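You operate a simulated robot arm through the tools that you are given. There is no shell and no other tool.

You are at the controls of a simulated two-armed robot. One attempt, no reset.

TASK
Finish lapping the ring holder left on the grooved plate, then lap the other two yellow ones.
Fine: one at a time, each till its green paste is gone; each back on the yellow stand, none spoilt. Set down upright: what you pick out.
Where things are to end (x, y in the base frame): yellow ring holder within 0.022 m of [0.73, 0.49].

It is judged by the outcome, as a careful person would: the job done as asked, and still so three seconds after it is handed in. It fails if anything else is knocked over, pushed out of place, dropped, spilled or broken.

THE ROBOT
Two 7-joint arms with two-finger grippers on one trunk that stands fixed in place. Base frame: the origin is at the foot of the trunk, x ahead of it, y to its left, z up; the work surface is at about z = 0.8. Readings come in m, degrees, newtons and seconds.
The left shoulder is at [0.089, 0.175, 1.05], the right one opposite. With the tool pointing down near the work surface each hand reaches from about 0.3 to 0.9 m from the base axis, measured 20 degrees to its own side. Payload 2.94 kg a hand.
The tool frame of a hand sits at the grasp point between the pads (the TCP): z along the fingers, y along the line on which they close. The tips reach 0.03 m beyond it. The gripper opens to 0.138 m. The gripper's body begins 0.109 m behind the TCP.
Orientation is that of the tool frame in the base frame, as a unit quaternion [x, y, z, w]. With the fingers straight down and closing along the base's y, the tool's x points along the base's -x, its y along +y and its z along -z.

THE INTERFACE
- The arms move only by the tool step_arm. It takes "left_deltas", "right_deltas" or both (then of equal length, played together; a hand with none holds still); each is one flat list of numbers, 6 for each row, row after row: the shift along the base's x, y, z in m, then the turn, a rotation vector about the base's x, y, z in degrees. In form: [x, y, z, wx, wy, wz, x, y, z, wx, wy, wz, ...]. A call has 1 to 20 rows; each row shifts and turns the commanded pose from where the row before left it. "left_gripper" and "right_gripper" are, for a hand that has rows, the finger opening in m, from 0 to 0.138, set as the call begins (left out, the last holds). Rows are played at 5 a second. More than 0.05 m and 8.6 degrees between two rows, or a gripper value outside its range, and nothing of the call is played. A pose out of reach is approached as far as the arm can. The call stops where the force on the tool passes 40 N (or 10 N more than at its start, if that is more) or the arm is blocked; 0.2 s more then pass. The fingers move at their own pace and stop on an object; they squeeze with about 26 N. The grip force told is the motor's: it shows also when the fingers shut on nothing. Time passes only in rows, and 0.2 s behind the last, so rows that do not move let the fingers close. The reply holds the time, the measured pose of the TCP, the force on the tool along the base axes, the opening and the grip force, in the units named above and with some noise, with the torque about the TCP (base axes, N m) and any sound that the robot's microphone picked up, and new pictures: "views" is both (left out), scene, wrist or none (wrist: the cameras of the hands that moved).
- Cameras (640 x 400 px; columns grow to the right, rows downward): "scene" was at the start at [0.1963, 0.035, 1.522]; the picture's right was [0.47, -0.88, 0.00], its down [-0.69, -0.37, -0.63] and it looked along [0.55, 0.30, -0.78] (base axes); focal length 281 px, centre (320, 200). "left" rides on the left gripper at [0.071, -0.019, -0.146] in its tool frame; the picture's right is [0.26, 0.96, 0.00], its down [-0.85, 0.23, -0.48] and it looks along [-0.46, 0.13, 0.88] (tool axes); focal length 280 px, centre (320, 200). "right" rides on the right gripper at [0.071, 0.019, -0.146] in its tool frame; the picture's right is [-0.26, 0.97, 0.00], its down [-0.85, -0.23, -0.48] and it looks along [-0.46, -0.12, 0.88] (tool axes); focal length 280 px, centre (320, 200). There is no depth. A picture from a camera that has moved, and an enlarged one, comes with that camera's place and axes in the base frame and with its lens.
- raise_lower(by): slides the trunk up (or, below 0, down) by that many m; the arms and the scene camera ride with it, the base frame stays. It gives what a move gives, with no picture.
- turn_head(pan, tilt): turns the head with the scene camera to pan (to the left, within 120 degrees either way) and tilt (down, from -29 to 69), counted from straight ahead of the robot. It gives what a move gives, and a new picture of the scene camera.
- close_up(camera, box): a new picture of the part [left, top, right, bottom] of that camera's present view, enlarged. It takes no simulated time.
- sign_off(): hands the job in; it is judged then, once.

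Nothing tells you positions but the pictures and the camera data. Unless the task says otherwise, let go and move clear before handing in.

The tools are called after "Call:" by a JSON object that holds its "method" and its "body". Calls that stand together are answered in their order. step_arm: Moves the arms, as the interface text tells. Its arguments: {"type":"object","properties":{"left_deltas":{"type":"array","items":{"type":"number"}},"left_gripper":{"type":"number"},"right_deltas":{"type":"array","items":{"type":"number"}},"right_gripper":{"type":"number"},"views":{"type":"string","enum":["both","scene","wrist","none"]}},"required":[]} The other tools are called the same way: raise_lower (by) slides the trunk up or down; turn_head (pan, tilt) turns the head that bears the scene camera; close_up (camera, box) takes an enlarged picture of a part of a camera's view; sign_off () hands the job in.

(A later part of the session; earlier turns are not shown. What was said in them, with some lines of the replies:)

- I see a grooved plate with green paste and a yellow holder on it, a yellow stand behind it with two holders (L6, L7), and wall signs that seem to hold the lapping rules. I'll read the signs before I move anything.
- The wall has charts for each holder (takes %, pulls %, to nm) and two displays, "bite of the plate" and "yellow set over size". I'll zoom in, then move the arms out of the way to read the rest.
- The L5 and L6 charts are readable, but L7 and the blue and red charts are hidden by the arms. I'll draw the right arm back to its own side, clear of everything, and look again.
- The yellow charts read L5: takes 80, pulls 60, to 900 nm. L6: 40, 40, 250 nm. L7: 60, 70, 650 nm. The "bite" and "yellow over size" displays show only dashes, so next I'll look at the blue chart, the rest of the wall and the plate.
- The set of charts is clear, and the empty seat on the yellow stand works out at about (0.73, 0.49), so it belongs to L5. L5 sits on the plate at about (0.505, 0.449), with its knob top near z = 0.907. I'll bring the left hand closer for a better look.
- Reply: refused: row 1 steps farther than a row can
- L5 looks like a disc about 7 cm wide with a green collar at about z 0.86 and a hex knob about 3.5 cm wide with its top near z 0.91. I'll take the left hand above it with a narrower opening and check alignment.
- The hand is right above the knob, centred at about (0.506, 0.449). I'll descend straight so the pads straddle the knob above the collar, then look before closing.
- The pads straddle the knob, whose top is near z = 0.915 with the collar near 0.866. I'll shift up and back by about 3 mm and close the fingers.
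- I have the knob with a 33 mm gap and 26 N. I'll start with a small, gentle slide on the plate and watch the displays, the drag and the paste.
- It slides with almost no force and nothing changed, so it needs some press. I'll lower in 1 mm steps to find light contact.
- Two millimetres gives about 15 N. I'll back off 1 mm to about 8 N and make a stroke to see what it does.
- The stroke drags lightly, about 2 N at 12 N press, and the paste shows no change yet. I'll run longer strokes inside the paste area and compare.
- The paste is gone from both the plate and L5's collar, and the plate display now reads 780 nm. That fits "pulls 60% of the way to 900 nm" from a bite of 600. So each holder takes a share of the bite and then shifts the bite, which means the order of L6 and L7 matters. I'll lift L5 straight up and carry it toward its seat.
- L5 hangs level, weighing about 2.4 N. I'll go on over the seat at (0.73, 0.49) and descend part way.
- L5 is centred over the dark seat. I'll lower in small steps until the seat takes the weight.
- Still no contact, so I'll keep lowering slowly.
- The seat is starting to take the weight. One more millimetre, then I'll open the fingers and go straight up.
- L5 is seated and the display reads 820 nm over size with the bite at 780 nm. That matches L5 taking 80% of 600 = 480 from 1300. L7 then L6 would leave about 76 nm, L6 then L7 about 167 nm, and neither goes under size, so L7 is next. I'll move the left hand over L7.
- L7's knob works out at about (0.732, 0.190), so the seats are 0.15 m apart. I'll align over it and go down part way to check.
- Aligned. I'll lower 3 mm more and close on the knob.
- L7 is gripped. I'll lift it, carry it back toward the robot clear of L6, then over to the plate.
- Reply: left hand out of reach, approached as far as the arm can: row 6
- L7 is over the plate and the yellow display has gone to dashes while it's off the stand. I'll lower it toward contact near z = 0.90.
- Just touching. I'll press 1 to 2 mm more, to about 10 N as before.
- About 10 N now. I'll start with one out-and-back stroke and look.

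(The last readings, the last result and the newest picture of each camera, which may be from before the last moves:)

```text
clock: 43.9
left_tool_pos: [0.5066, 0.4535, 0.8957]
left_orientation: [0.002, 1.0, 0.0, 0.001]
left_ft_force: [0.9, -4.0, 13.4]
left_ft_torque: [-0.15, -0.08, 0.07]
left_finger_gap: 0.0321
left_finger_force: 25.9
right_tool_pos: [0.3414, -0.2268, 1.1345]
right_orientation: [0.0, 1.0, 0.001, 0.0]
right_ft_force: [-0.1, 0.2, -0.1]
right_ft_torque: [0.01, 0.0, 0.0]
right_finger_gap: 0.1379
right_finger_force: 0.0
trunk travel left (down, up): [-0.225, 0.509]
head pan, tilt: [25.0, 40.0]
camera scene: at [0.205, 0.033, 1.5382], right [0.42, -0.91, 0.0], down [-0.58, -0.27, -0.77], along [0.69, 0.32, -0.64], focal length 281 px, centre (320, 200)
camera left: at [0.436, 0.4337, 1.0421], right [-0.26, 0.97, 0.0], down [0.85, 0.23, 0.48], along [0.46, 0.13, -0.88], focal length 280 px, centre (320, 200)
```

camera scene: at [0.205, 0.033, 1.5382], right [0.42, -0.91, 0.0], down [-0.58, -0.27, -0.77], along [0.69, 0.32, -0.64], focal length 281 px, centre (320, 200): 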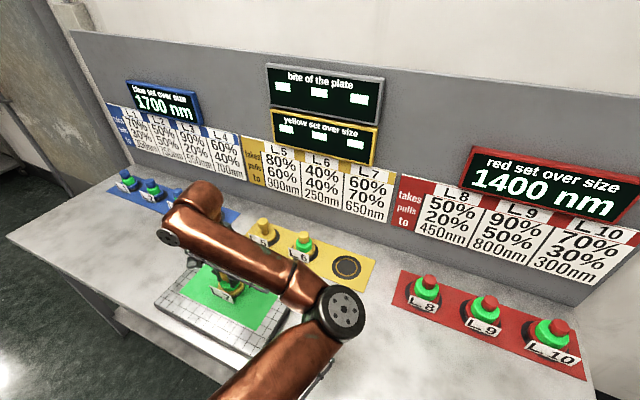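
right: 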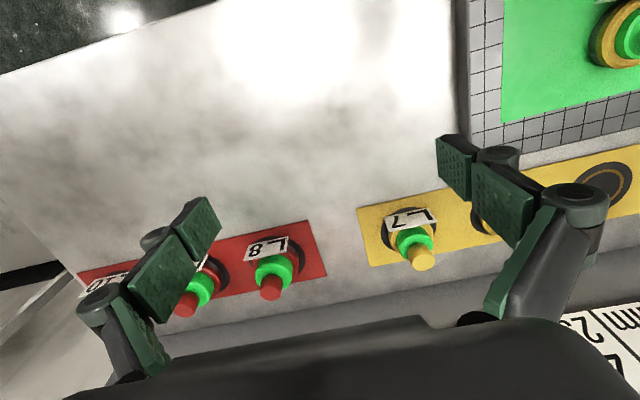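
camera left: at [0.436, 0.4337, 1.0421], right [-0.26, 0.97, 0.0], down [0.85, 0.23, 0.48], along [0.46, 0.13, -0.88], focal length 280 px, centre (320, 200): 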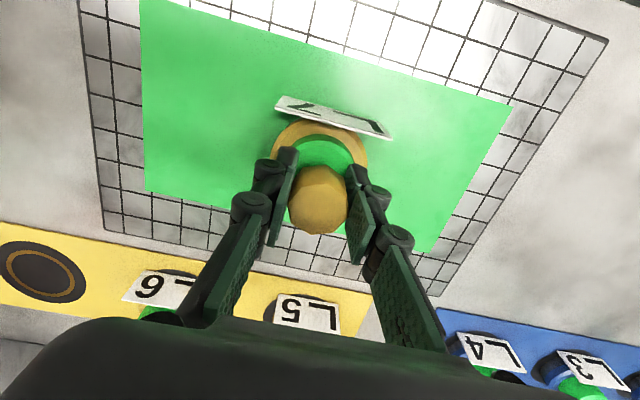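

Paste now covers the plate for L7, so lapping is under way. I'll continue in short batches, checking after each.

Call:
{"method": "step_arm", "body": {"left_deltas": [0, 0.02, 0, 0, 0, 0, 0, 0.02, 0, 0, 0, 0, 0, 0.02, 0, 0, 0, 0, 0, 0.015, 0, 0, 0, 0, -0.005, -0.015, 0, 0, 0, 0, 0, -0.02, 0, 0, 0, 0, 0, -0.02, 0, 0, 0, 0, 0, -0.02, 0, 0, 0, 0], "views": "wrist"}}

```text
clock: 45.7
left_tool_pos: [0.5006, 0.4527, 0.8958]
left_orientation: [0.002, 1.0, 0.001, 0.0]
left_ft_force: [-2.0, 1.4, 14.0]
left_ft_torque: [0.1, -0.12, -0.04]
left_finger_gap: 0.0321
left_finger_force: 25.9
right_tool_pos: [0.3407, -0.2262, 1.1346]
right_orientation: [0.001, 1.0, 0.001, -0.001]
right_ft_force: [0.0, 1.0, 1.1]
right_ft_torque: [0.0, -0.01, 0.0]
right_finger_gap: 0.138
right_finger_force: 0.0
trunk travel left (down, up): [-0.225, 0.509]
head pan, tilt: [25.0, 40.0]
camera left: at [0.4314, 0.4331, 1.0421], right [-0.26, 0.97, 0.0], down [0.85, 0.23, 0.48], along [0.46, 0.12, -0.88], focal length 280 px, centre (320, 200)
```

left: 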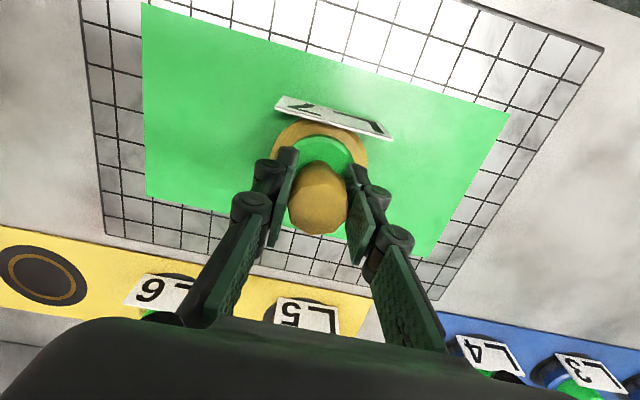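

Call:
{"method": "step_arm", "body": {"left_deltas": [0, -0.02, 0, 0, 0, 0, 0, -0.02, 0, 0, 0, 0, 0, -0.02, 0, 0, 0, 0, 0, -0.015, 0, 0, 0, 0, 0.005, 0.015, 0, 0, 0, 0, 0, 0.02, 0, 0, 0, 0, 0, 0.02, 0, 0, 0, 0, 0, 0.02, 0, 0, 0, 0], "views": "wrist"}}

```text
clock: 47.5
left_tool_pos: [0.506, 0.4538, 0.8955]
left_orientation: [0.001, 1.0, 0.001, -0.001]
left_ft_force: [1.6, -1.9, 8.2]
left_ft_torque: [-0.21, -0.08, 0.09]
left_finger_gap: 0.0323
left_finger_force: 25.9
right_tool_pos: [0.3416, -0.2257, 1.1355]
right_orientation: [0.0, 1.0, 0.002, 0.0]
right_ft_force: [0.0, 0.2, -0.5]
right_ft_torque: [0.0, -0.01, 0.0]
right_finger_gap: 0.138
right_finger_force: 0.0
trunk travel left (down, up): [-0.225, 0.509]
head pan, tilt: [25.0, 40.0]
camera left: at [0.436, 0.4345, 1.0418], right [-0.26, 0.97, 0.0], down [0.85, 0.23, 0.48], along [0.46, 0.13, -0.88], focal length 280 px, centre (320, 200)
```

left: 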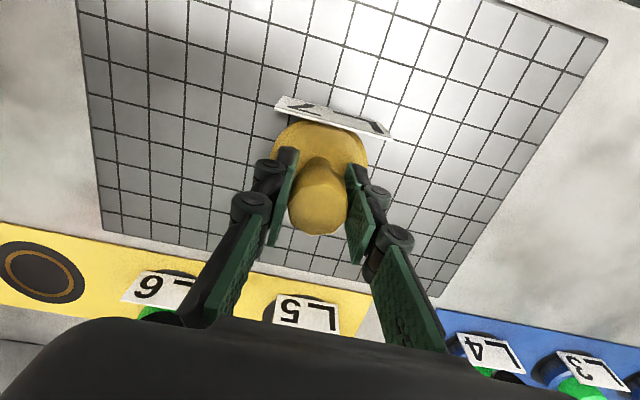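

L7's paste is gone. I'll lift it and go back high over everything to its seat at (0.732, 0.189).

Call:
{"method": "step_arm", "body": {"left_deltas": [0, 0, 0.005, 0, 0, 0, 0, 0, 0.03, 0, 0, 0, 0, 0, 0.035, 0, 0, 0, 0, 0, 0.035, 0, 0, 0, 0.028, -0.033, 0, 0, 0, 0, 0.028, -0.033, 0, 0, 0, 0, 0.028, -0.033, 0, 0, 0, 0, 0.028, -0.033, 0, 0, 0, 0, 0.028, -0.033, 0, 0, 0, 0, 0.028, -0.033, 0, 0, 0, 0, 0.028, -0.033, 0, 0, 0, 0, 0.02, -0.023, 0, 0, 0, 0], "views": "both"}}

Call:
{"method": "close_up", "body": {"camera": "scene", "box": [230, 50, 420, 180]}}

```text
clock: 50.1
left_tool_pos: [0.7234, 0.1989, 1.0001]
left_orientation: [0.0, 1.0, 0.0, 0.0]
left_ft_force: [0.2, -0.4, -2.8]
left_ft_torque: [0.0, 0.03, -0.01]
left_finger_gap: 0.0321
left_finger_force: 25.4
right_tool_pos: [0.3426, -0.2257, 1.134]
right_orientation: [0.0, 1.0, 0.0, -0.001]
right_ft_force: [1.0, 0.8, -0.2]
right_ft_torque: [0.03, -0.02, 0.0]
right_finger_gap: 0.1379
right_finger_force: 0.0
trunk travel left (down, up): [-0.225, 0.509]
head pan, tilt: [25.0, 40.0]
camera scene: at [0.2071, 0.0337, 1.5377], right [0.42, -0.91, 0.0], down [-0.58, -0.27, -0.77], along [0.69, 0.32, -0.64], focal length 281 px, centre (320, 200)
camera left: at [0.654, 0.1798, 1.1466], right [-0.26, 0.97, 0.0], down [0.85, 0.23, 0.48], along [0.46, 0.13, -0.88], focal length 280 px, centre (320, 200)
```

scene: 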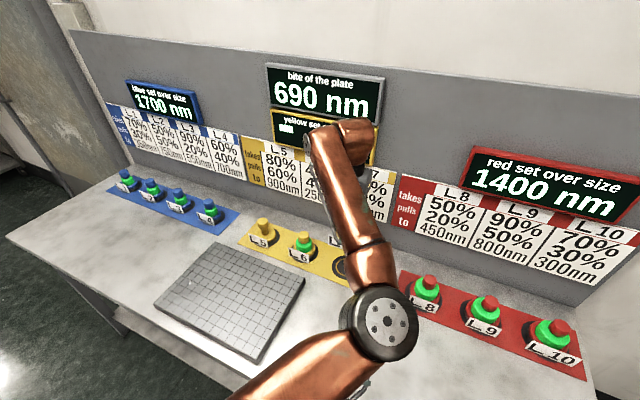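
left: 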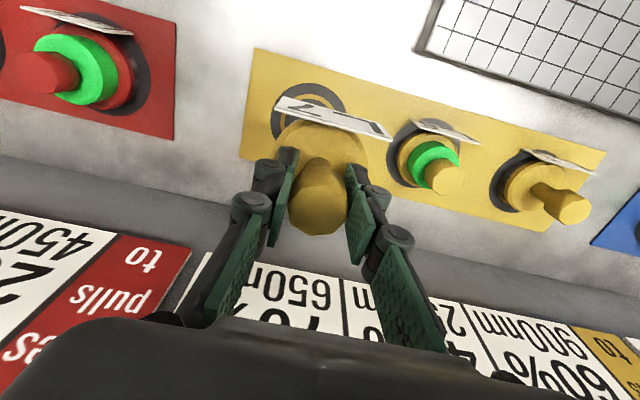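

```text
3.08 times, centred on (325, 115) of scene
camera zoom: at [0.2071, 0.0337, 1.5377], right [0.42, -0.91, 0.0], down [-0.58, -0.27, -0.77], along [0.69, 0.32, -0.64], focal length 864 px, centre (305, 462)
```

zoom: 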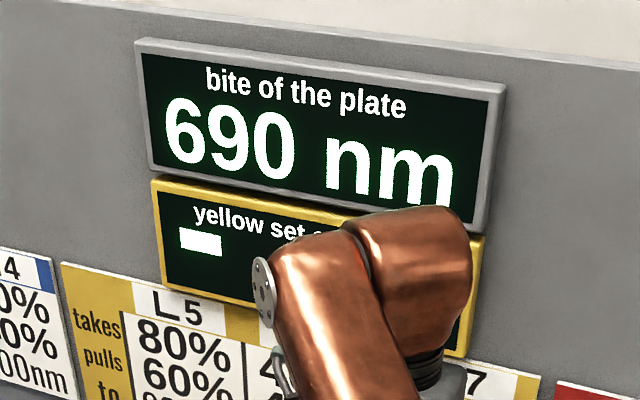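

The bite is 690 nm, just as predicted, so the model holds. I'll position over L7's seat and lower.

Call:
{"method": "step_arm", "body": {"left_deltas": [0.008, -0.01, 0, 0, 0, 0, 0, 0, -0.03, 0, 0, 0, 0, 0, -0.035, 0, 0, 0, 0, 0, -0.03, 0, 0, 0, 0, 0, -0.015, 0, 0, 0, 0, 0, -0.01, 0, 0, 0, 0, 0, -0.004, 0, 0, 0], "views": "wrist"}}

Call:
{"method": "close_up", "body": {"camera": "left", "box": [220, 60, 420, 220]}}

```text
clock: 51.7
left_tool_pos: [0.7305, 0.1898, 0.8773]
left_orientation: [0.001, 1.0, 0.001, 0.0]
left_ft_force: [0.2, 0.6, -2.3]
left_ft_torque: [-0.03, 0.03, 0.03]
left_finger_gap: 0.0321
left_finger_force: 26.0
right_tool_pos: [0.3413, -0.2262, 1.1341]
right_orientation: [0.0, 1.0, 0.001, -0.001]
right_ft_force: [0.9, 0.5, 0.8]
right_ft_torque: [0.01, 0.0, 0.0]
right_finger_gap: 0.1377
right_finger_force: 0.1
trunk travel left (down, up): [-0.225, 0.509]
head pan, tilt: [25.0, 40.0]
camera left: at [0.6614, 0.1704, 1.0223], right [-0.26, 0.97, 0.0], down [0.85, 0.23, 0.48], along [0.46, 0.12, -0.88], focal length 280 px, centre (320, 200)
```

left: 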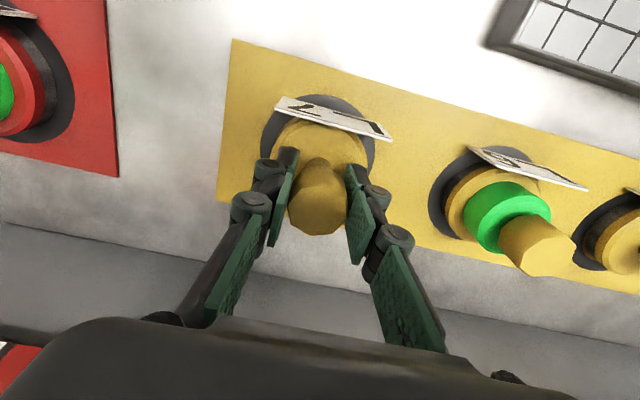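

```text
2.50 times, centred on (320, 140) of left
camera zoom: at [0.6614, 0.1704, 1.0223], right [-0.26, 0.97, 0.0], down [0.85, 0.23, 0.48], along [0.46, 0.12, -0.88], focal length 701 px, centre (320, 350)
```

zoom: 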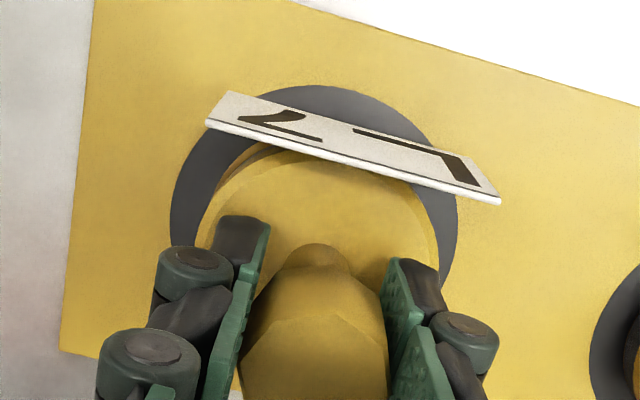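

Call:
{"method": "step_arm", "body": {"left_deltas": [0, 0, -0.002, 0, 0, 0, 0, 0, -0.002, 0, 0, 0, 0, 0, -0.001, 0, 0, 0, 0, 0, -0.001, 0, 0, 0], "views": "none"}}

```text
clock: 52.7
left_tool_pos: [0.7308, 0.1898, 0.8703]
left_orientation: [0.001, 1.0, 0.0, 0.001]
left_ft_force: [-0.1, -0.6, -2.8]
left_ft_torque: [-0.02, 0.03, 0.05]
left_finger_gap: 0.0322
left_finger_force: 25.7
right_tool_pos: [0.3433, -0.2251, 1.1353]
right_orientation: [0.0, 1.0, 0.0, -0.001]
right_ft_force: [-0.1, -0.7, -0.9]
right_ft_torque: [0.01, -0.01, -0.02]
right_finger_gap: 0.138
right_finger_force: 0.1
trunk travel left (down, up): [-0.225, 0.509]
head pan, tilt: [25.0, 40.0]
```

Call:
{"method": "step_arm", "body": {"left_deltas": [0, 0, -0.001, 0, 0, 0, 0, 0, -0.001, 0, 0, 0], "views": "none"}}

```text
clock: 53.3
left_tool_pos: [0.7323, 0.1893, 0.8696]
left_orientation: [0.001, 1.0, 0.001, 0.001]
left_ft_force: [1.2, 0.5, 1.9]
left_ft_torque: [-0.15, 0.02, 0.01]
left_finger_gap: 0.0323
left_finger_force: 26.0
right_tool_pos: [0.3407, -0.2251, 1.1345]
right_orientation: [0.0, 1.0, 0.001, -0.001]
right_ft_force: [0.0, -0.1, 0.6]
right_ft_torque: [0.01, -0.01, -0.01]
right_finger_gap: 0.1382
right_finger_force: 0.1
trunk travel left (down, up): [-0.225, 0.509]
head pan, tilt: [25.0, 40.0]
```

Seated: the force has turned upward. I'll open the fingers and rise.

Call:
{"method": "step_arm", "body": {"left_deltas": [0, 0, 0, 0, 0, 0, 0, 0, 0, 0, 0, 0, 0, 0, 0, 0, 0, 0, 0, 0, 0.01, 0, 0, 0, 0, 0, 0.03, 0, 0, 0, 0, 0, 0.04, 0, 0, 0, 0, 0, 0.04, 0, 0, 0], "left_gripper": 0.075, "views": "none"}}

Call:
{"method": "step_arm", "body": {"left_deltas": [-0.005, 0.04, 0, 0, 0, 0, 0, 0.04, 0, 0, 0, 0, 0, 0.04, 0, 0, 0, 0, 0, 0.03, 0, 0, 0, 0], "views": "both"}}

Call:
{"method": "close_up", "body": {"camera": "left", "box": [80, 40, 480, 265]}}

Call:
{"method": "close_up", "body": {"camera": "scene", "box": [230, 50, 420, 180]}}

```text
clock: 54.9
left_tool_pos: [0.731, 0.1907, 0.9909]
left_orientation: [-0.001, 1.0, 0.001, 0.001]
left_ft_force: [-0.1, 0.3, 0.1]
left_ft_torque: [0.02, -0.03, 0.03]
left_finger_gap: 0.0751
left_finger_force: 0.0
right_tool_pos: [0.3403, -0.2257, 1.1353]
right_orientation: [0.0, 1.0, 0.001, -0.001]
right_ft_force: [-1.2, -0.7, -0.3]
right_ft_torque: [-0.01, -0.05, 0.0]
right_finger_gap: 0.1378
right_finger_force: 0.1
trunk travel left (down, up): [-0.225, 0.509]
head pan, tilt: [25.0, 40.0]
```

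```text
clock: 55.9
left_tool_pos: [0.7265, 0.3409, 0.9888]
left_orientation: [0.002, 1.0, 0.0, -0.001]
left_ft_force: [0.5, 0.6, 0.6]
left_ft_torque: [-0.04, 0.0, 0.05]
left_finger_gap: 0.0748
left_finger_force: 0.1
right_tool_pos: [0.3416, -0.2243, 1.135]
right_orientation: [0.0, 1.0, 0.0, 0.0]
right_ft_force: [0.1, 0.0, -0.7]
right_ft_torque: [0.0, 0.02, -0.01]
right_finger_gap: 0.1381
right_finger_force: 0.1
trunk travel left (down, up): [-0.225, 0.509]
head pan, tilt: [25.0, 40.0]
camera scene: at [0.2065, 0.0349, 1.5378], right [0.42, -0.91, 0.0], down [-0.58, -0.27, -0.77], along [0.69, 0.32, -0.64], focal length 281 px, centre (320, 200)
camera left: at [0.6565, 0.3216, 1.1343], right [-0.26, 0.97, 0.0], down [0.85, 0.23, 0.47], along [0.46, 0.12, -0.88], focal length 280 px, centre (320, 200)
```

scene: 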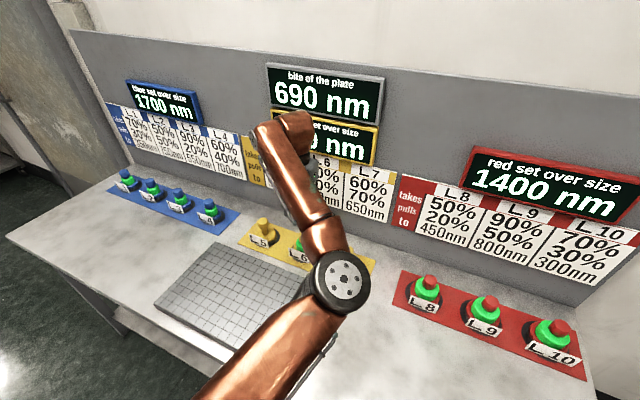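
left: 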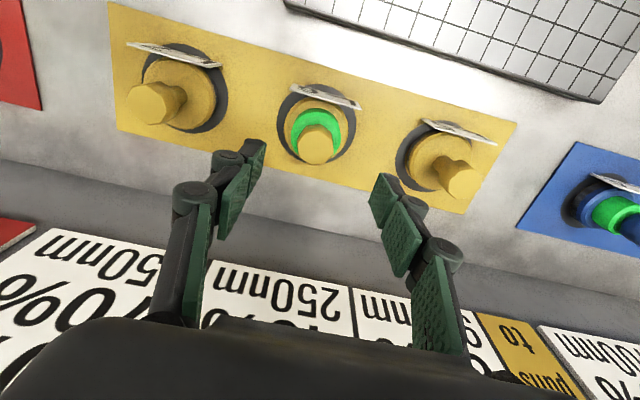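

```text
1.60 times, centred on (280, 152) of left
camera zoom: at [0.6565, 0.3216, 1.1343], right [-0.26, 0.97, 0.0], down [0.85, 0.23, 0.47], along [0.46, 0.12, -0.88], focal length 449 px, centre (384, 276)
```

zoom: 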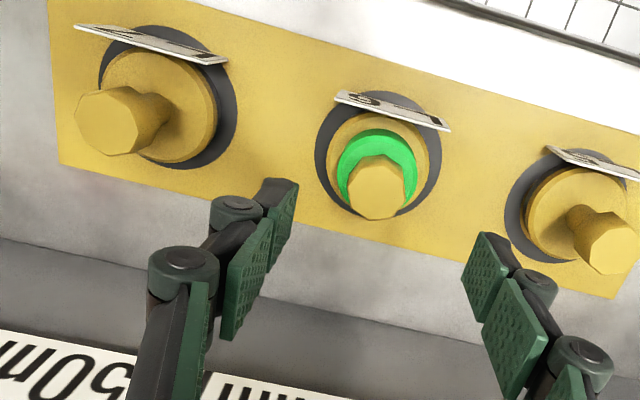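

```text
3.08 times, centred on (325, 115) of scene
camera zoom: at [0.2065, 0.0349, 1.5378], right [0.42, -0.91, 0.0], down [-0.58, -0.27, -0.77], along [0.69, 0.32, -0.64], focal length 864 px, centre (305, 462)
```

zoom: 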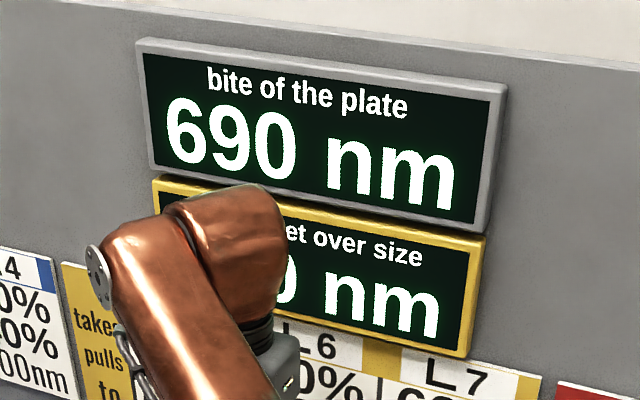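

L7 is back on its seat and upright. L6's knob is at about (0.731, 0.338), so I'll descend part way over it and check.

Call:
{"method": "step_arm", "body": {"left_deltas": [0.004, -0.001, -0.02, 0, 0, 0, 0, 0, -0.03, 0, 0, 0], "views": "wrist"}}

Call:
{"method": "close_up", "body": {"camera": "left", "box": [220, 60, 460, 240]}}

```text
clock: 56.5
left_tool_pos: [0.7307, 0.3405, 0.9371]
left_orientation: [0.0, 1.0, 0.0, -0.001]
left_ft_force: [0.4, -0.2, -0.1]
left_ft_torque: [0.01, 0.0, 0.0]
left_finger_gap: 0.0749
left_finger_force: 0.2
right_tool_pos: [0.3424, -0.2258, 1.133]
right_orientation: [0.0, 1.0, 0.001, -0.001]
right_ft_force: [0.3, -0.3, 0.6]
right_ft_torque: [0.0, 0.01, 0.0]
right_finger_gap: 0.1377
right_finger_force: 0.1
trunk travel left (down, up): [-0.225, 0.509]
head pan, tilt: [25.0, 40.0]
camera left: at [0.6609, 0.3202, 1.0833], right [-0.26, 0.97, 0.0], down [0.85, 0.23, 0.48], along [0.46, 0.12, -0.88], focal length 280 px, centre (320, 200)
```

left: 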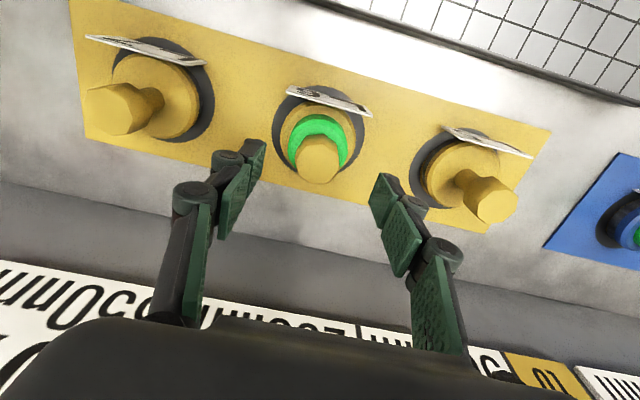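

```text
2.22 times, centred on (340, 150) of left
camera zoom: at [0.6609, 0.3202, 1.0833], right [-0.26, 0.97, 0.0], down [0.85, 0.23, 0.48], along [0.46, 0.12, -0.88], focal length 623 px, centre (276, 311)
```

zoom: 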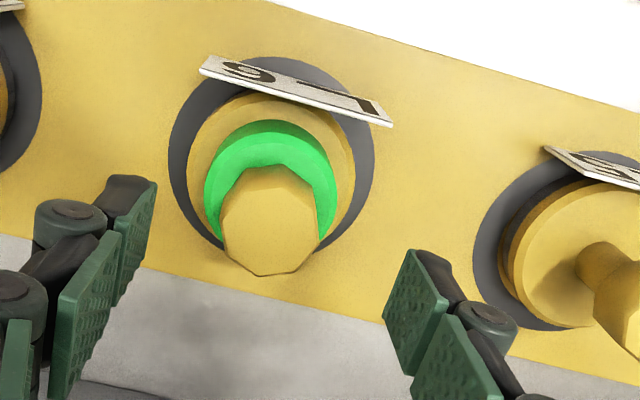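

Alignment matches the view I had for L7. I'll descend to the grip height and close.

Call:
{"method": "step_arm", "body": {"left_deltas": [0.001, -0.001, -0.03, 0, 0, 0, 0, 0, -0.02, 0, 0, 0, 0, 0, -0.012, 0, 0, 0, 0, 0, -0.004, 0, 0, 0], "views": "none"}}

Call:
{"method": "step_arm", "body": {"left_deltas": [0, 0, 0, 0, 0, 0, 0, 0, 0, 0, 0, 0, 0, 0, 0, 0, 0, 0, 0, 0, 0, 0, 0, 0], "left_gripper": 0.0, "views": "wrist"}}

```text
clock: 57.5
left_tool_pos: [0.7313, 0.3384, 0.873]
left_orientation: [0.001, 1.0, 0.001, 0.001]
left_ft_force: [0.8, -0.8, 1.3]
left_ft_torque: [-0.02, 0.02, 0.0]
left_finger_gap: 0.075
left_finger_force: 0.0
right_tool_pos: [0.3419, -0.225, 1.1355]
right_orientation: [0.0, 1.0, -0.001, -0.001]
right_ft_force: [0.6, 0.6, 0.0]
right_ft_torque: [0.02, -0.01, -0.01]
right_finger_gap: 0.138
right_finger_force: 0.0
trunk travel left (down, up): [-0.225, 0.509]
head pan, tilt: [25.0, 40.0]
```

```text
clock: 58.5
left_tool_pos: [0.7311, 0.3394, 0.8726]
left_orientation: [0.0, 1.0, 0.0, 0.0]
left_ft_force: [-0.1, 0.9, -0.2]
left_ft_torque: [0.02, -0.02, 0.03]
left_finger_gap: 0.0323
left_finger_force: 26.1
right_tool_pos: [0.3412, -0.2242, 1.1351]
right_orientation: [0.0, 1.0, 0.001, -0.002]
right_ft_force: [-0.4, -0.2, -1.0]
right_ft_torque: [-0.04, -0.01, 0.0]
right_finger_gap: 0.1378
right_finger_force: 0.1
trunk travel left (down, up): [-0.225, 0.509]
head pan, tilt: [25.0, 40.0]
camera left: at [0.661, 0.3186, 1.0186], right [-0.26, 0.97, 0.0], down [0.85, 0.23, 0.48], along [0.46, 0.12, -0.88], focal length 280 px, centre (320, 200)
```

left: 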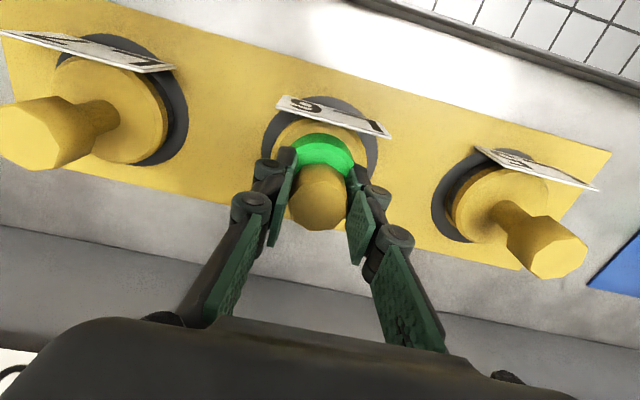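

L6 is gripped. I'll lift it, carry it to the plate and lower to just above contact.

Call:
{"method": "step_arm", "body": {"left_deltas": [0, 0, 0.01, 0, 0, 0, 0, 0, 0.03, 0, 0, 0, 0, 0, 0.035, 0, 0, 0, 0, 0, 0.025, 0, 0, 0, -0.038, 0.018, 0, 0, 0, 0, -0.038, 0.018, 0, 0, 0, 0, -0.038, 0.018, 0, 0, 0, 0, -0.038, 0.018, 0, 0, 0, 0, -0.038, 0.018, 0, 0, 0, 0, -0.038, 0.018, 0, 0, 0, 0, 0, 0, -0.03, 0, 0, 0, 0, 0, -0.025, 0, 0, 0, 0, 0, -0.01, 0, 0, 0, 0, 0, -0.003, 0, 0, 0], "views": "both"}}

```text
clock: 61.5
left_tool_pos: [0.5012, 0.4475, 0.9035]
left_orientation: [0.0, 1.0, 0.0, 0.001]
left_ft_force: [-0.5, 0.2, -1.4]
left_ft_torque: [0.01, 0.03, -0.01]
left_finger_gap: 0.0322
left_finger_force: 26.6
right_tool_pos: [0.3425, -0.2242, 1.1353]
right_orientation: [0.001, 1.0, -0.001, -0.001]
right_ft_force: [-0.2, 0.0, -0.3]
right_ft_torque: [0.0, 0.02, 0.0]
right_finger_gap: 0.138
right_finger_force: 0.1
trunk travel left (down, up): [-0.225, 0.509]
head pan, tilt: [25.0, 40.0]
camera scene: at [0.2064, 0.0346, 1.5379], right [0.42, -0.91, 0.0], down [-0.58, -0.27, -0.77], along [0.69, 0.32, -0.64], focal length 281 px, centre (320, 200)
camera left: at [0.4324, 0.427, 1.0498], right [-0.26, 0.97, 0.0], down [0.85, 0.23, 0.48], along [0.46, 0.12, -0.88], focal length 280 px, centre (320, 200)
```

scene: 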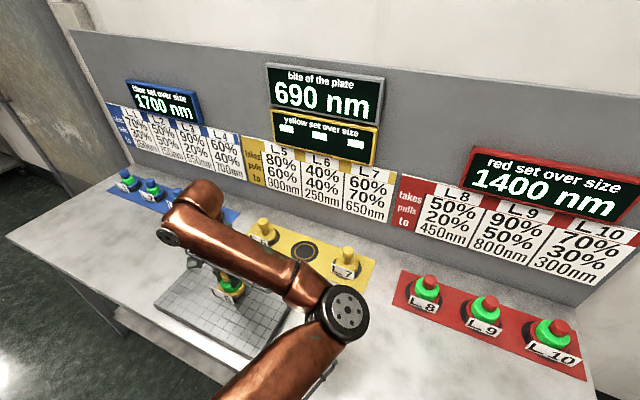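
left: 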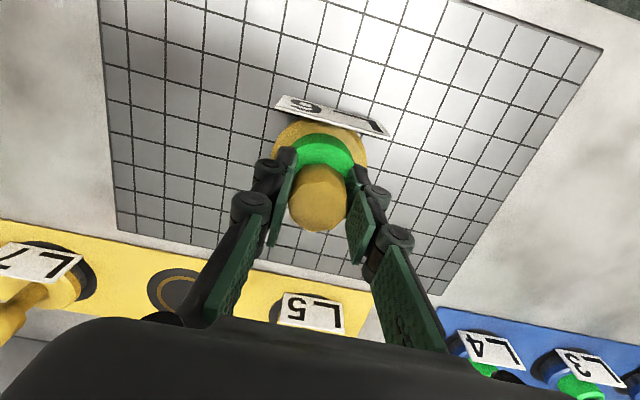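

Call:
{"method": "step_arm", "body": {"left_deltas": [0, 0, -0.002, 0, 0, 0, 0, 0, -0.001, 0, 0, 0, 0, 0, -0.001, 0, 0, 0], "views": "none"}}

```text
clock: 62.3
left_tool_pos: [0.5034, 0.4457, 0.9004]
left_orientation: [0.0, 1.0, 0.0, 0.0]
left_ft_force: [-0.6, 0.0, -4.0]
left_ft_torque: [0.0, 0.01, 0.0]
left_finger_gap: 0.0318
left_finger_force: 26.0
right_tool_pos: [0.3415, -0.2251, 1.1348]
right_orientation: [0.0, 1.0, 0.0, -0.001]
right_ft_force: [-0.8, 0.1, -0.1]
right_ft_torque: [0.02, -0.01, 0.02]
right_finger_gap: 0.1375
right_finger_force: 0.0
trunk travel left (down, up): [-0.225, 0.509]
head pan, tilt: [25.0, 40.0]
```

Call:
{"method": "step_arm", "body": {"left_deltas": [0, 0, -0.001, 0, 0, 0, 0, 0, -0.001, 0, 0, 0], "views": "none"}}

```text
clock: 62.9
left_tool_pos: [0.5027, 0.4466, 0.9005]
left_orientation: [0.0, 1.0, 0.001, 0.0]
left_ft_force: [0.3, 1.0, 5.6]
left_ft_torque: [-0.1, 0.14, -0.02]
left_finger_gap: 0.0323
left_finger_force: 26.4
right_tool_pos: [0.3415, -0.226, 1.1345]
right_orientation: [-0.001, 1.0, 0.001, 0.0]
right_ft_force: [0.5, 0.6, -0.2]
right_ft_torque: [0.01, 0.01, 0.0]
right_finger_gap: 0.1379
right_finger_force: 0.1
trunk travel left (down, up): [-0.225, 0.509]
head pan, tilt: [25.0, 40.0]
```

In contact at about 6 N. I'll add half a millimetre and lap with the same strokes as L7.

Call:
{"method": "step_arm", "body": {"left_deltas": [0, 0, -0.0006, 0, 0, 0, 0, -0.015, 0, 0, 0, 0, 0, -0.02, 0, 0, 0, 0, 0, -0.02, 0, 0, 0, 0, 0, -0.015, 0, 0, 0, 0, 0.005, 0.015, 0, 0, 0, 0, 0, 0.02, 0, 0, 0, 0, 0, 0.02, 0, 0, 0, 0, 0, 0.02, 0, 0, 0, 0], "views": "wrist"}}

```text
clock: 64.9
left_tool_pos: [0.5062, 0.4507, 0.8986]
left_orientation: [0.001, 1.0, 0.001, 0.001]
left_ft_force: [2.2, -3.8, 15.5]
left_ft_torque: [-0.14, -0.17, 0.06]
left_finger_gap: 0.0321
left_finger_force: 25.6
right_tool_pos: [0.3406, -0.2251, 1.1348]
right_orientation: [0.0, 1.0, 0.001, 0.0]
right_ft_force: [-0.2, 0.1, 0.6]
right_ft_torque: [0.0, 0.01, 0.03]
right_finger_gap: 0.1378
right_finger_force: 0.1
trunk travel left (down, up): [-0.225, 0.509]
head pan, tilt: [25.0, 40.0]
camera left: at [0.4369, 0.4305, 1.0448], right [-0.26, 0.97, 0.0], down [0.85, 0.23, 0.48], along [0.46, 0.13, -0.88], focal length 280 px, centre (320, 200)
```

left: 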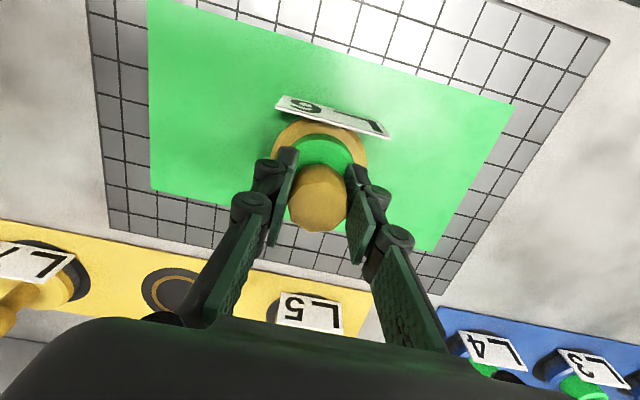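

Call:
{"method": "step_arm", "body": {"left_deltas": [0, 0.02, 0, 0, 0, 0, 0, 0.02, 0, 0, 0, 0, 0, 0.02, 0, 0, 0, 0, 0, 0.015, 0, 0, 0, 0, -0.005, -0.015, 0, 0, 0, 0, 0, -0.02, 0, 0, 0, 0, 0, -0.02, 0, 0, 0, 0, 0, -0.02, 0, 0, 0, 0], "views": "wrist"}}

```text
clock: 66.7
left_tool_pos: [0.5029, 0.451, 0.8989]
left_orientation: [0.001, 1.0, 0.0, 0.0]
left_ft_force: [-1.4, 1.2, 14.0]
left_ft_torque: [0.11, -0.19, 0.0]
left_finger_gap: 0.0325
left_finger_force: 25.5
right_tool_pos: [0.3405, -0.2252, 1.1354]
right_orientation: [0.0, 1.0, 0.001, -0.001]
right_ft_force: [0.6, 0.5, -0.6]
right_ft_torque: [0.01, 0.02, 0.02]
right_finger_gap: 0.1379
right_finger_force: 0.1
trunk travel left (down, up): [-0.225, 0.509]
head pan, tilt: [25.0, 40.0]
camera left: at [0.4325, 0.4309, 1.0446], right [-0.26, 0.97, 0.0], down [0.85, 0.23, 0.48], along [0.46, 0.12, -0.88], focal length 280 px, centre (320, 200)
```

left: 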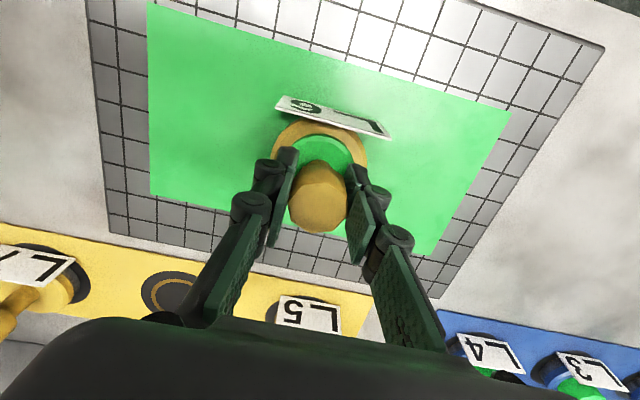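

Call:
{"method": "step_arm", "body": {"left_deltas": [0, -0.02, 0, 0, 0, 0, 0, -0.02, 0, 0, 0, 0, 0, -0.02, 0, 0, 0, 0, 0, -0.015, 0, 0, 0, 0], "views": "wrist"}}

```text
clock: 67.7
left_tool_pos: [0.5027, 0.3752, 0.8983]
left_orientation: [0.0, 1.0, 0.0, 0.0]
left_ft_force: [-0.9, 2.4, 13.5]
left_ft_torque: [0.06, -0.04, -0.07]
left_finger_gap: 0.0322
left_finger_force: 25.9
right_tool_pos: [0.3411, -0.2259, 1.1363]
right_orientation: [0.0, 1.0, 0.001, 0.0]
right_ft_force: [0.1, -0.7, -0.1]
right_ft_torque: [0.01, 0.02, -0.01]
right_finger_gap: 0.1378
right_finger_force: 0.0
trunk travel left (down, up): [-0.225, 0.509]
head pan, tilt: [25.0, 40.0]
camera left: at [0.4319, 0.3557, 1.0444], right [-0.26, 0.97, 0.0], down [0.85, 0.23, 0.48], along [0.46, 0.12, -0.88], focal length 280 px, centre (320, 200)
```

left: 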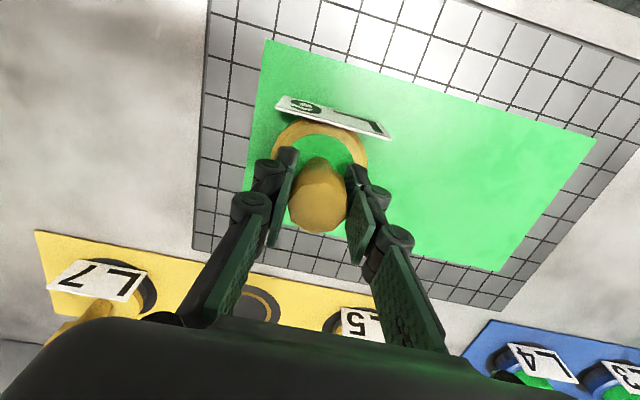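

Call:
{"method": "step_arm", "body": {"left_deltas": [0.005, 0.015, 0, 0, 0, 0, 0, 0.02, 0, 0, 0, 0, 0, 0.02, 0, 0, 0, 0, 0, 0.02, 0, 0, 0, 0], "views": "wrist"}}

```text
clock: 68.7
left_tool_pos: [0.507, 0.4517, 0.8992]
left_orientation: [0.0, 1.0, 0.001, 0.001]
left_ft_force: [2.3, -1.1, 8.4]
left_ft_torque: [-0.14, -0.09, 0.1]
left_finger_gap: 0.0323
left_finger_force: 26.1
right_tool_pos: [0.3399, -0.2266, 1.1343]
right_orientation: [0.0, 1.0, 0.0, 0.0]
right_ft_force: [0.9, 0.0, -0.3]
right_ft_torque: [-0.01, -0.03, -0.02]
right_finger_gap: 0.138
right_finger_force: 0.0
trunk travel left (down, up): [-0.225, 0.509]
head pan, tilt: [25.0, 40.0]
camera left: at [0.437, 0.4309, 1.0442], right [-0.26, 0.97, 0.0], down [0.85, 0.23, 0.48], along [0.46, 0.13, -0.88], focal length 280 px, centre (320, 200)
```

left: 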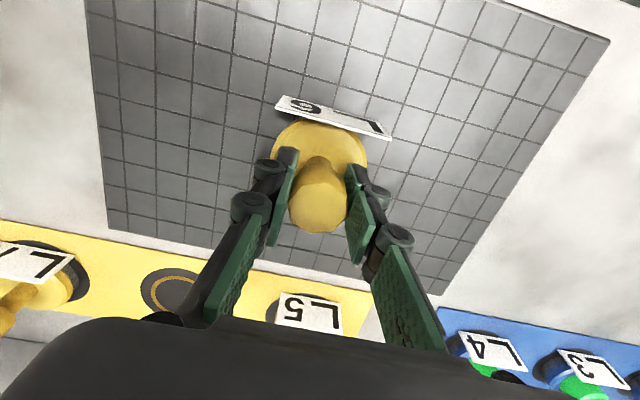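

L6's paste is gone. I'll lift it and carry it back over its seat at (0.731, 0.339).

Call:
{"method": "step_arm", "body": {"left_deltas": [0, 0, 0.005, 0, 0, 0, 0, 0, 0.03, 0, 0, 0, 0, 0, 0.035, 0, 0, 0, 0, 0, 0.02, 0, 0, 0, 0.038, -0.019, 0, 0, 0, 0, 0.038, -0.019, 0, 0, 0, 0, 0.038, -0.019, 0, 0, 0, 0, 0.038, -0.019, 0, 0, 0, 0, 0.038, -0.019, 0, 0, 0, 0, 0.034, -0.0175, 0, 0, 0, 0, 0, 0, -0.03, 0, 0, 0, 0, 0, -0.035, 0, 0, 0, 0, 0, -0.025, 0, 0, 0, 0, 0, -0.015, 0, 0, 0, 0, 0, -0.005, 0, 0, 0], "views": "both"}}

Call:
{"method": "close_up", "body": {"camera": "left", "box": [220, 60, 420, 220]}}

```text
clock: 71.9
left_tool_pos: [0.7313, 0.3389, 0.877]
left_orientation: [0.0, 1.0, 0.002, 0.0]
left_ft_force: [-0.1, 1.0, -2.2]
left_ft_torque: [0.02, -0.01, 0.02]
left_finger_gap: 0.0323
left_finger_force: 25.7
right_tool_pos: [0.3429, -0.2254, 1.1354]
right_orientation: [-0.001, 1.0, 0.0, -0.001]
right_ft_force: [-0.2, 0.1, -0.4]
right_ft_torque: [-0.04, -0.02, 0.0]
right_finger_gap: 0.1378
right_finger_force: 0.0
trunk travel left (down, up): [-0.225, 0.509]
head pan, tilt: [25.0, 40.0]
camera scene: at [0.2066, 0.0344, 1.5378], right [0.42, -0.91, 0.0], down [-0.58, -0.27, -0.77], along [0.69, 0.32, -0.64], focal length 281 px, centre (320, 200)
camera left: at [0.6619, 0.3191, 1.0233], right [-0.26, 0.97, 0.0], down [0.85, 0.23, 0.48], along [0.46, 0.12, -0.88], focal length 280 px, centre (320, 200)
```

scene: 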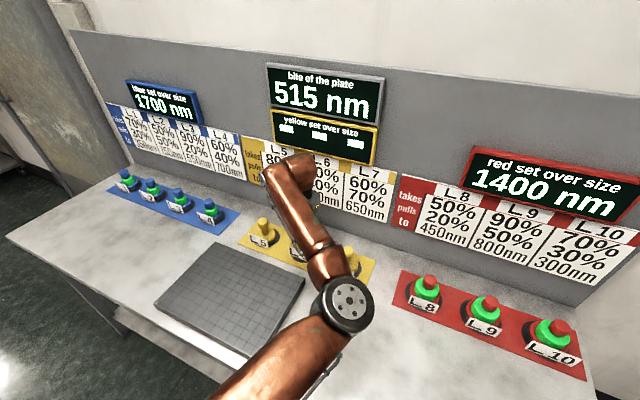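
left: 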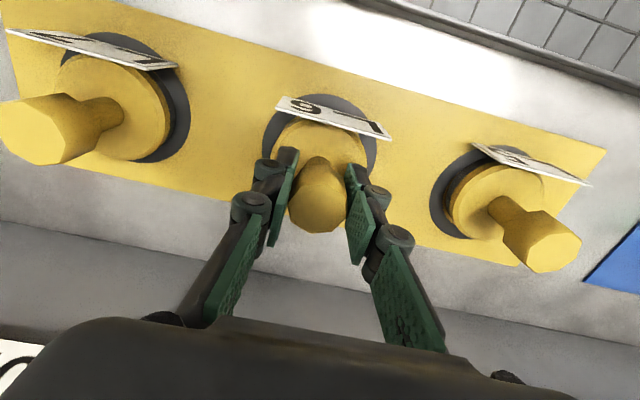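

```text
2.50 times, centred on (320, 140) of left
camera zoom: at [0.6619, 0.3191, 1.0233], right [-0.26, 0.97, 0.0], down [0.85, 0.23, 0.48], along [0.46, 0.12, -0.88], focal length 701 px, centre (320, 350)
```

zoom: 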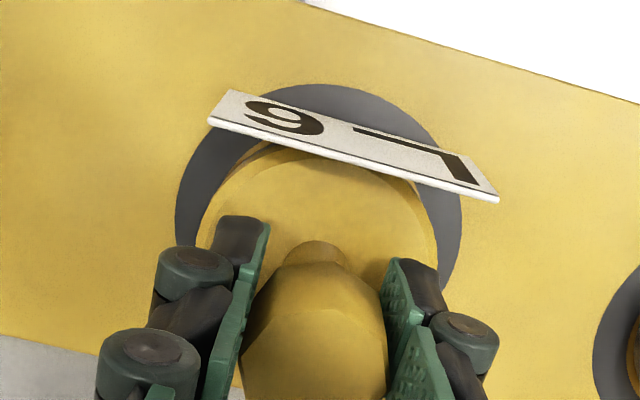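

The bite reads 515 nm, as predicted, and L6 is centred over its seat. I'll lower the last few millimetres.

Call:
{"method": "step_arm", "body": {"left_deltas": [0, 0, -0.002, 0, 0, 0, 0, 0, -0.001, 0, 0, 0, 0, 0, -0.001, 0, 0, 0], "views": "none"}}

```text
clock: 72.7
left_tool_pos: [0.7328, 0.339, 0.8739]
left_orientation: [0.001, 1.0, 0.0, 0.001]
left_ft_force: [0.0, -0.1, -2.7]
left_ft_torque: [-0.01, -0.01, -0.01]
left_finger_gap: 0.032
left_finger_force: 26.1
right_tool_pos: [0.3423, -0.2257, 1.1346]
right_orientation: [0.001, 1.0, 0.0, -0.002]
right_ft_force: [0.0, 0.6, 0.2]
right_ft_torque: [0.01, 0.03, 0.04]
right_finger_gap: 0.1382
right_finger_force: 0.0
trunk travel left (down, up): [-0.225, 0.509]
head pan, tilt: [25.0, 40.0]
```

Call:
{"method": "step_arm", "body": {"left_deltas": [0, 0, -0.001, 0, 0, 0, 0, 0, -0.001, 0, 0, 0], "views": "none"}}

```text
clock: 73.3
left_tool_pos: [0.7319, 0.3397, 0.8726]
left_orientation: [0.002, 1.0, 0.0, 0.001]
left_ft_force: [-0.4, -0.5, -2.2]
left_ft_torque: [-0.02, 0.01, 0.0]
left_finger_gap: 0.0325
left_finger_force: 25.7
right_tool_pos: [0.3411, -0.2236, 1.1345]
right_orientation: [0.0, 1.0, 0.0, -0.001]
right_ft_force: [-0.5, 0.6, 0.6]
right_ft_torque: [-0.02, -0.01, -0.01]
right_finger_gap: 0.1381
right_finger_force: 0.0
trunk travel left (down, up): [-0.225, 0.509]
head pan, tilt: [25.0, 40.0]
```

Call:
{"method": "step_arm", "body": {"left_deltas": [0, 0, -0.001, 0, 0, 0, 0, 0, 0, 0, 0, 0], "views": "none"}}

```text
clock: 73.9
left_tool_pos: [0.7311, 0.3388, 0.8711]
left_orientation: [0.0, 1.0, 0.0, 0.001]
left_ft_force: [-0.1, -0.5, 0.3]
left_ft_torque: [-0.05, -0.03, 0.01]
left_finger_gap: 0.0322
left_finger_force: 26.2
right_tool_pos: [0.3437, -0.2259, 1.1334]
right_orientation: [0.0, 1.0, 0.0, -0.001]
right_ft_force: [0.1, 0.1, -0.3]
right_ft_torque: [0.0, 0.01, -0.01]
right_finger_gap: 0.1379
right_finger_force: 0.1
trunk travel left (down, up): [-0.225, 0.509]
head pan, tilt: [25.0, 40.0]
```

The seat now bears L6. I'll nudge down half a millimetre, release, rise, and move the arm clear for a last check.

Call:
{"method": "step_arm", "body": {"left_deltas": [0, 0, -0.0005, 0, 0, 0, 0, 0, 0, 0, 0, 0, 0, 0, 0, 0, 0, 0, 0, 0, 0, 0, 0, 0, 0, 0, 0.01, 0, 0, 0, 0, 0, 0.03, 0, 0, 0, 0, 0, 0.04, 0, 0, 0, 0, 0, 0.04, 0, 0, 0], "left_gripper": 0.075, "views": "wrist"}}

Call:
{"method": "step_arm", "body": {"left_deltas": [-0.03, 0.02, 0.03, 0, 0, 0, -0.03, 0.02, 0.03, 0, 0, 0, -0.03, 0.02, 0.03, 0, 0, 0, -0.03, 0.02, 0.03, 0, 0, 0, -0.03, 0.03, 0.02, 0, 0, 0, -0.03, 0.03, 0, 0, 0, 0, -0.03, 0.03, 0, 0, 0, 0], "views": "both"}}

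Call:
{"method": "close_up", "body": {"camera": "scene", "box": [230, 50, 420, 180]}}

Call:
{"method": "close_up", "body": {"camera": "scene", "box": [220, 200, 400, 310]}}

Call:
{"method": "close_up", "body": {"camera": "left", "box": [0, 0, 640, 300]}}

```text
clock: 75.7
left_tool_pos: [0.7309, 0.3397, 0.9914]
left_orientation: [0.0, 1.0, 0.001, 0.0]
left_ft_force: [-0.1, -0.2, -0.6]
left_ft_torque: [0.03, 0.01, 0.02]
left_finger_gap: 0.075
left_finger_force: 0.0
right_tool_pos: [0.3411, -0.2258, 1.1337]
right_orientation: [0.0, 1.0, 0.002, -0.001]
right_ft_force: [-0.2, 0.4, 1.0]
right_ft_torque: [0.01, -0.02, 0.0]
right_finger_gap: 0.1379
right_finger_force: 0.1
trunk travel left (down, up): [-0.225, 0.509]
head pan, tilt: [25.0, 40.0]
camera left: at [0.6612, 0.319, 1.1374], right [-0.26, 0.97, 0.0], down [0.85, 0.23, 0.48], along [0.46, 0.13, -0.88], focal length 280 px, centre (320, 200)
```

left: 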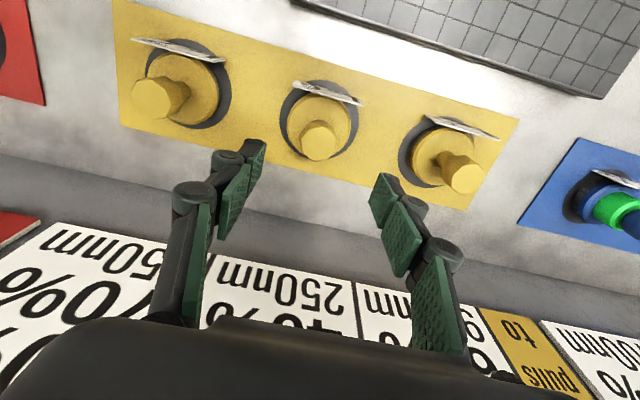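

```text
clock: 77.3
left_tool_pos: [0.5202, 0.5112, 1.1312]
left_orientation: [-0.001, 1.0, 0.0, 0.0]
left_ft_force: [0.1, 0.8, -0.5]
left_ft_torque: [-0.04, -0.04, 0.02]
left_finger_gap: 0.0747
left_finger_force: 0.2
right_tool_pos: [0.3415, -0.2237, 1.135]
right_orientation: [0.0, 1.0, 0.0, 0.0]
right_ft_force: [-0.7, 0.3, 0.4]
right_ft_torque: [-0.04, -0.02, 0.0]
right_finger_gap: 0.1382
right_finger_force: 0.1
trunk travel left (down, up): [-0.225, 0.509]
head pan, tilt: [25.0, 40.0]
camera scene: at [0.2055, 0.0357, 1.538], right [0.42, -0.91, 0.0], down [-0.58, -0.27, -0.77], along [0.69, 0.32, -0.64], focal length 281 px, centre (320, 200)
camera left: at [0.4508, 0.4918, 1.2763], right [-0.26, 0.97, 0.0], down [0.85, 0.23, 0.48], along [0.46, 0.12, -0.88], focal length 280 px, centre (320, 200)
```

scene: 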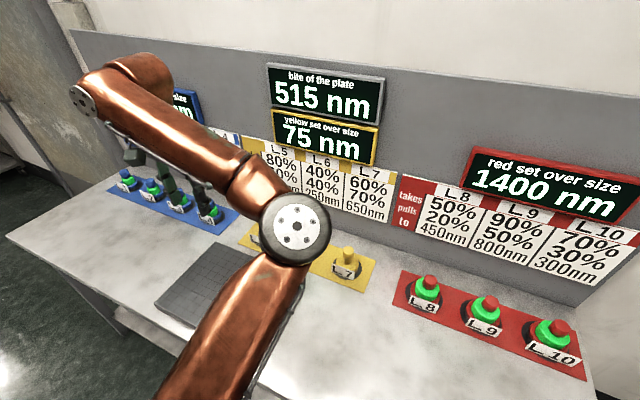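
left: 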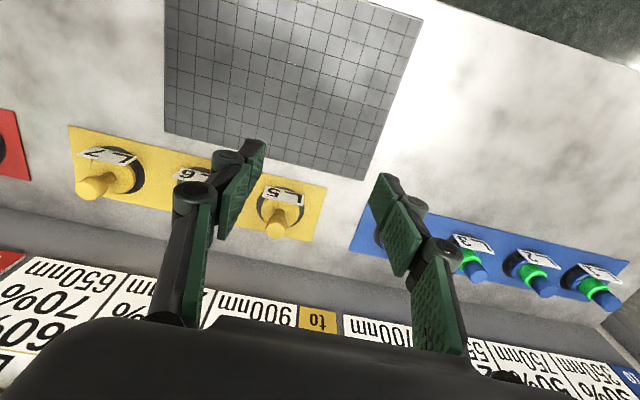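

```text
3.08 times, centred on (325, 115) of scene
camera zoom: at [0.2055, 0.0357, 1.538], right [0.42, -0.91, 0.0], down [-0.58, -0.27, -0.77], along [0.69, 0.32, -0.64], focal length 864 px, centre (305, 462)
```

zoom: 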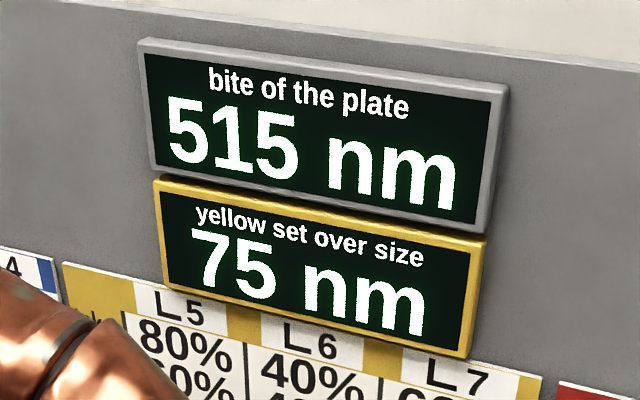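

```text
3.56 times, centred on (310, 255) of scene
camera zoom: at [0.2055, 0.0357, 1.538], right [0.42, -0.91, 0.0], down [-0.58, -0.27, -0.77], along [0.69, 0.32, -0.64], focal length 998 px, centre (356, 4)
```

zoom: 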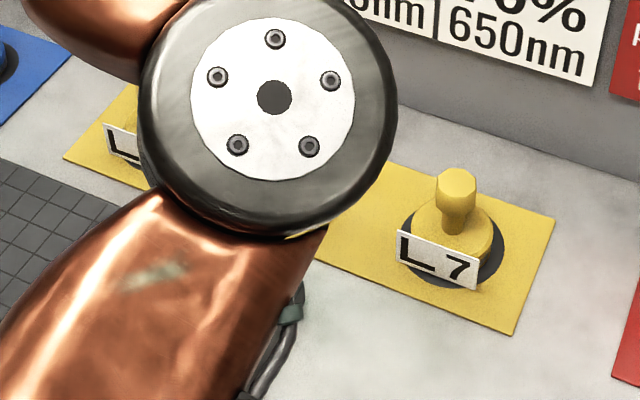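

```text
1.00 times, centred on (320, 150) of left (not enlarged: the box is as wide or as high as the picture)
camera zoom: at [0.4508, 0.4918, 1.2763], right [-0.26, 0.97, 0.0], down [0.85, 0.23, 0.48], along [0.46, 0.12, -0.88], focal length 280 px, centre (320, 250)
```

zoom: 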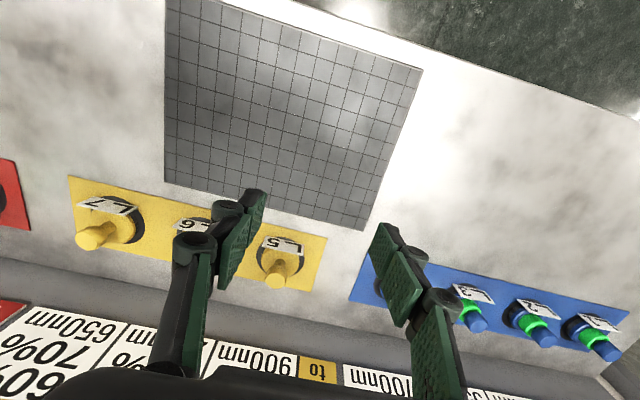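

All three yellow holders are upright on their seats with no paste left, and the plate is bare. The display shows 75 nm over size, the best any order of L6 and L7 allowed. The blue and red sets are untouched and both hands are clear, so I'm handing it in.

Call:
{"method": "sign_off", "body": {}}

```text
The job is handed in.
```

The three yellow ring holders (L5, L6 and L7) are lapped until their green paste was gone, and each is upright on its own seat on the yellow stand. I've handed the job in; no verdict has come back yet.

- **Order:** I finished L5, which was already on the plate, then lapped L7, then L6. From the wall charts I worked out that L7 before L6 would leave less over size than the reverse, about 76 nm against 167 nm. Neither order would take the set under size.
- **Result:** the yellow display now reads 75 nm over size, and the plate's bite reads 515 nm, which matches what I predicted from the charts.
- **Position:** L5 went back to the empty seat. The hand was at about (0.729, 0.490) when it let go, well within the 0.022 m allowed around [0.73, 0.49].
- **Rest of the bench:** the blue and red sets were not touched, nothing was knocked or dropped, and both hands are clear.

For L5 I ran one long batch of strokes before checking, so it may have been rubbed a little after its paste was gone. For L7 and L6 I checked in shorter batches and stopped as soon as the paste was gone.
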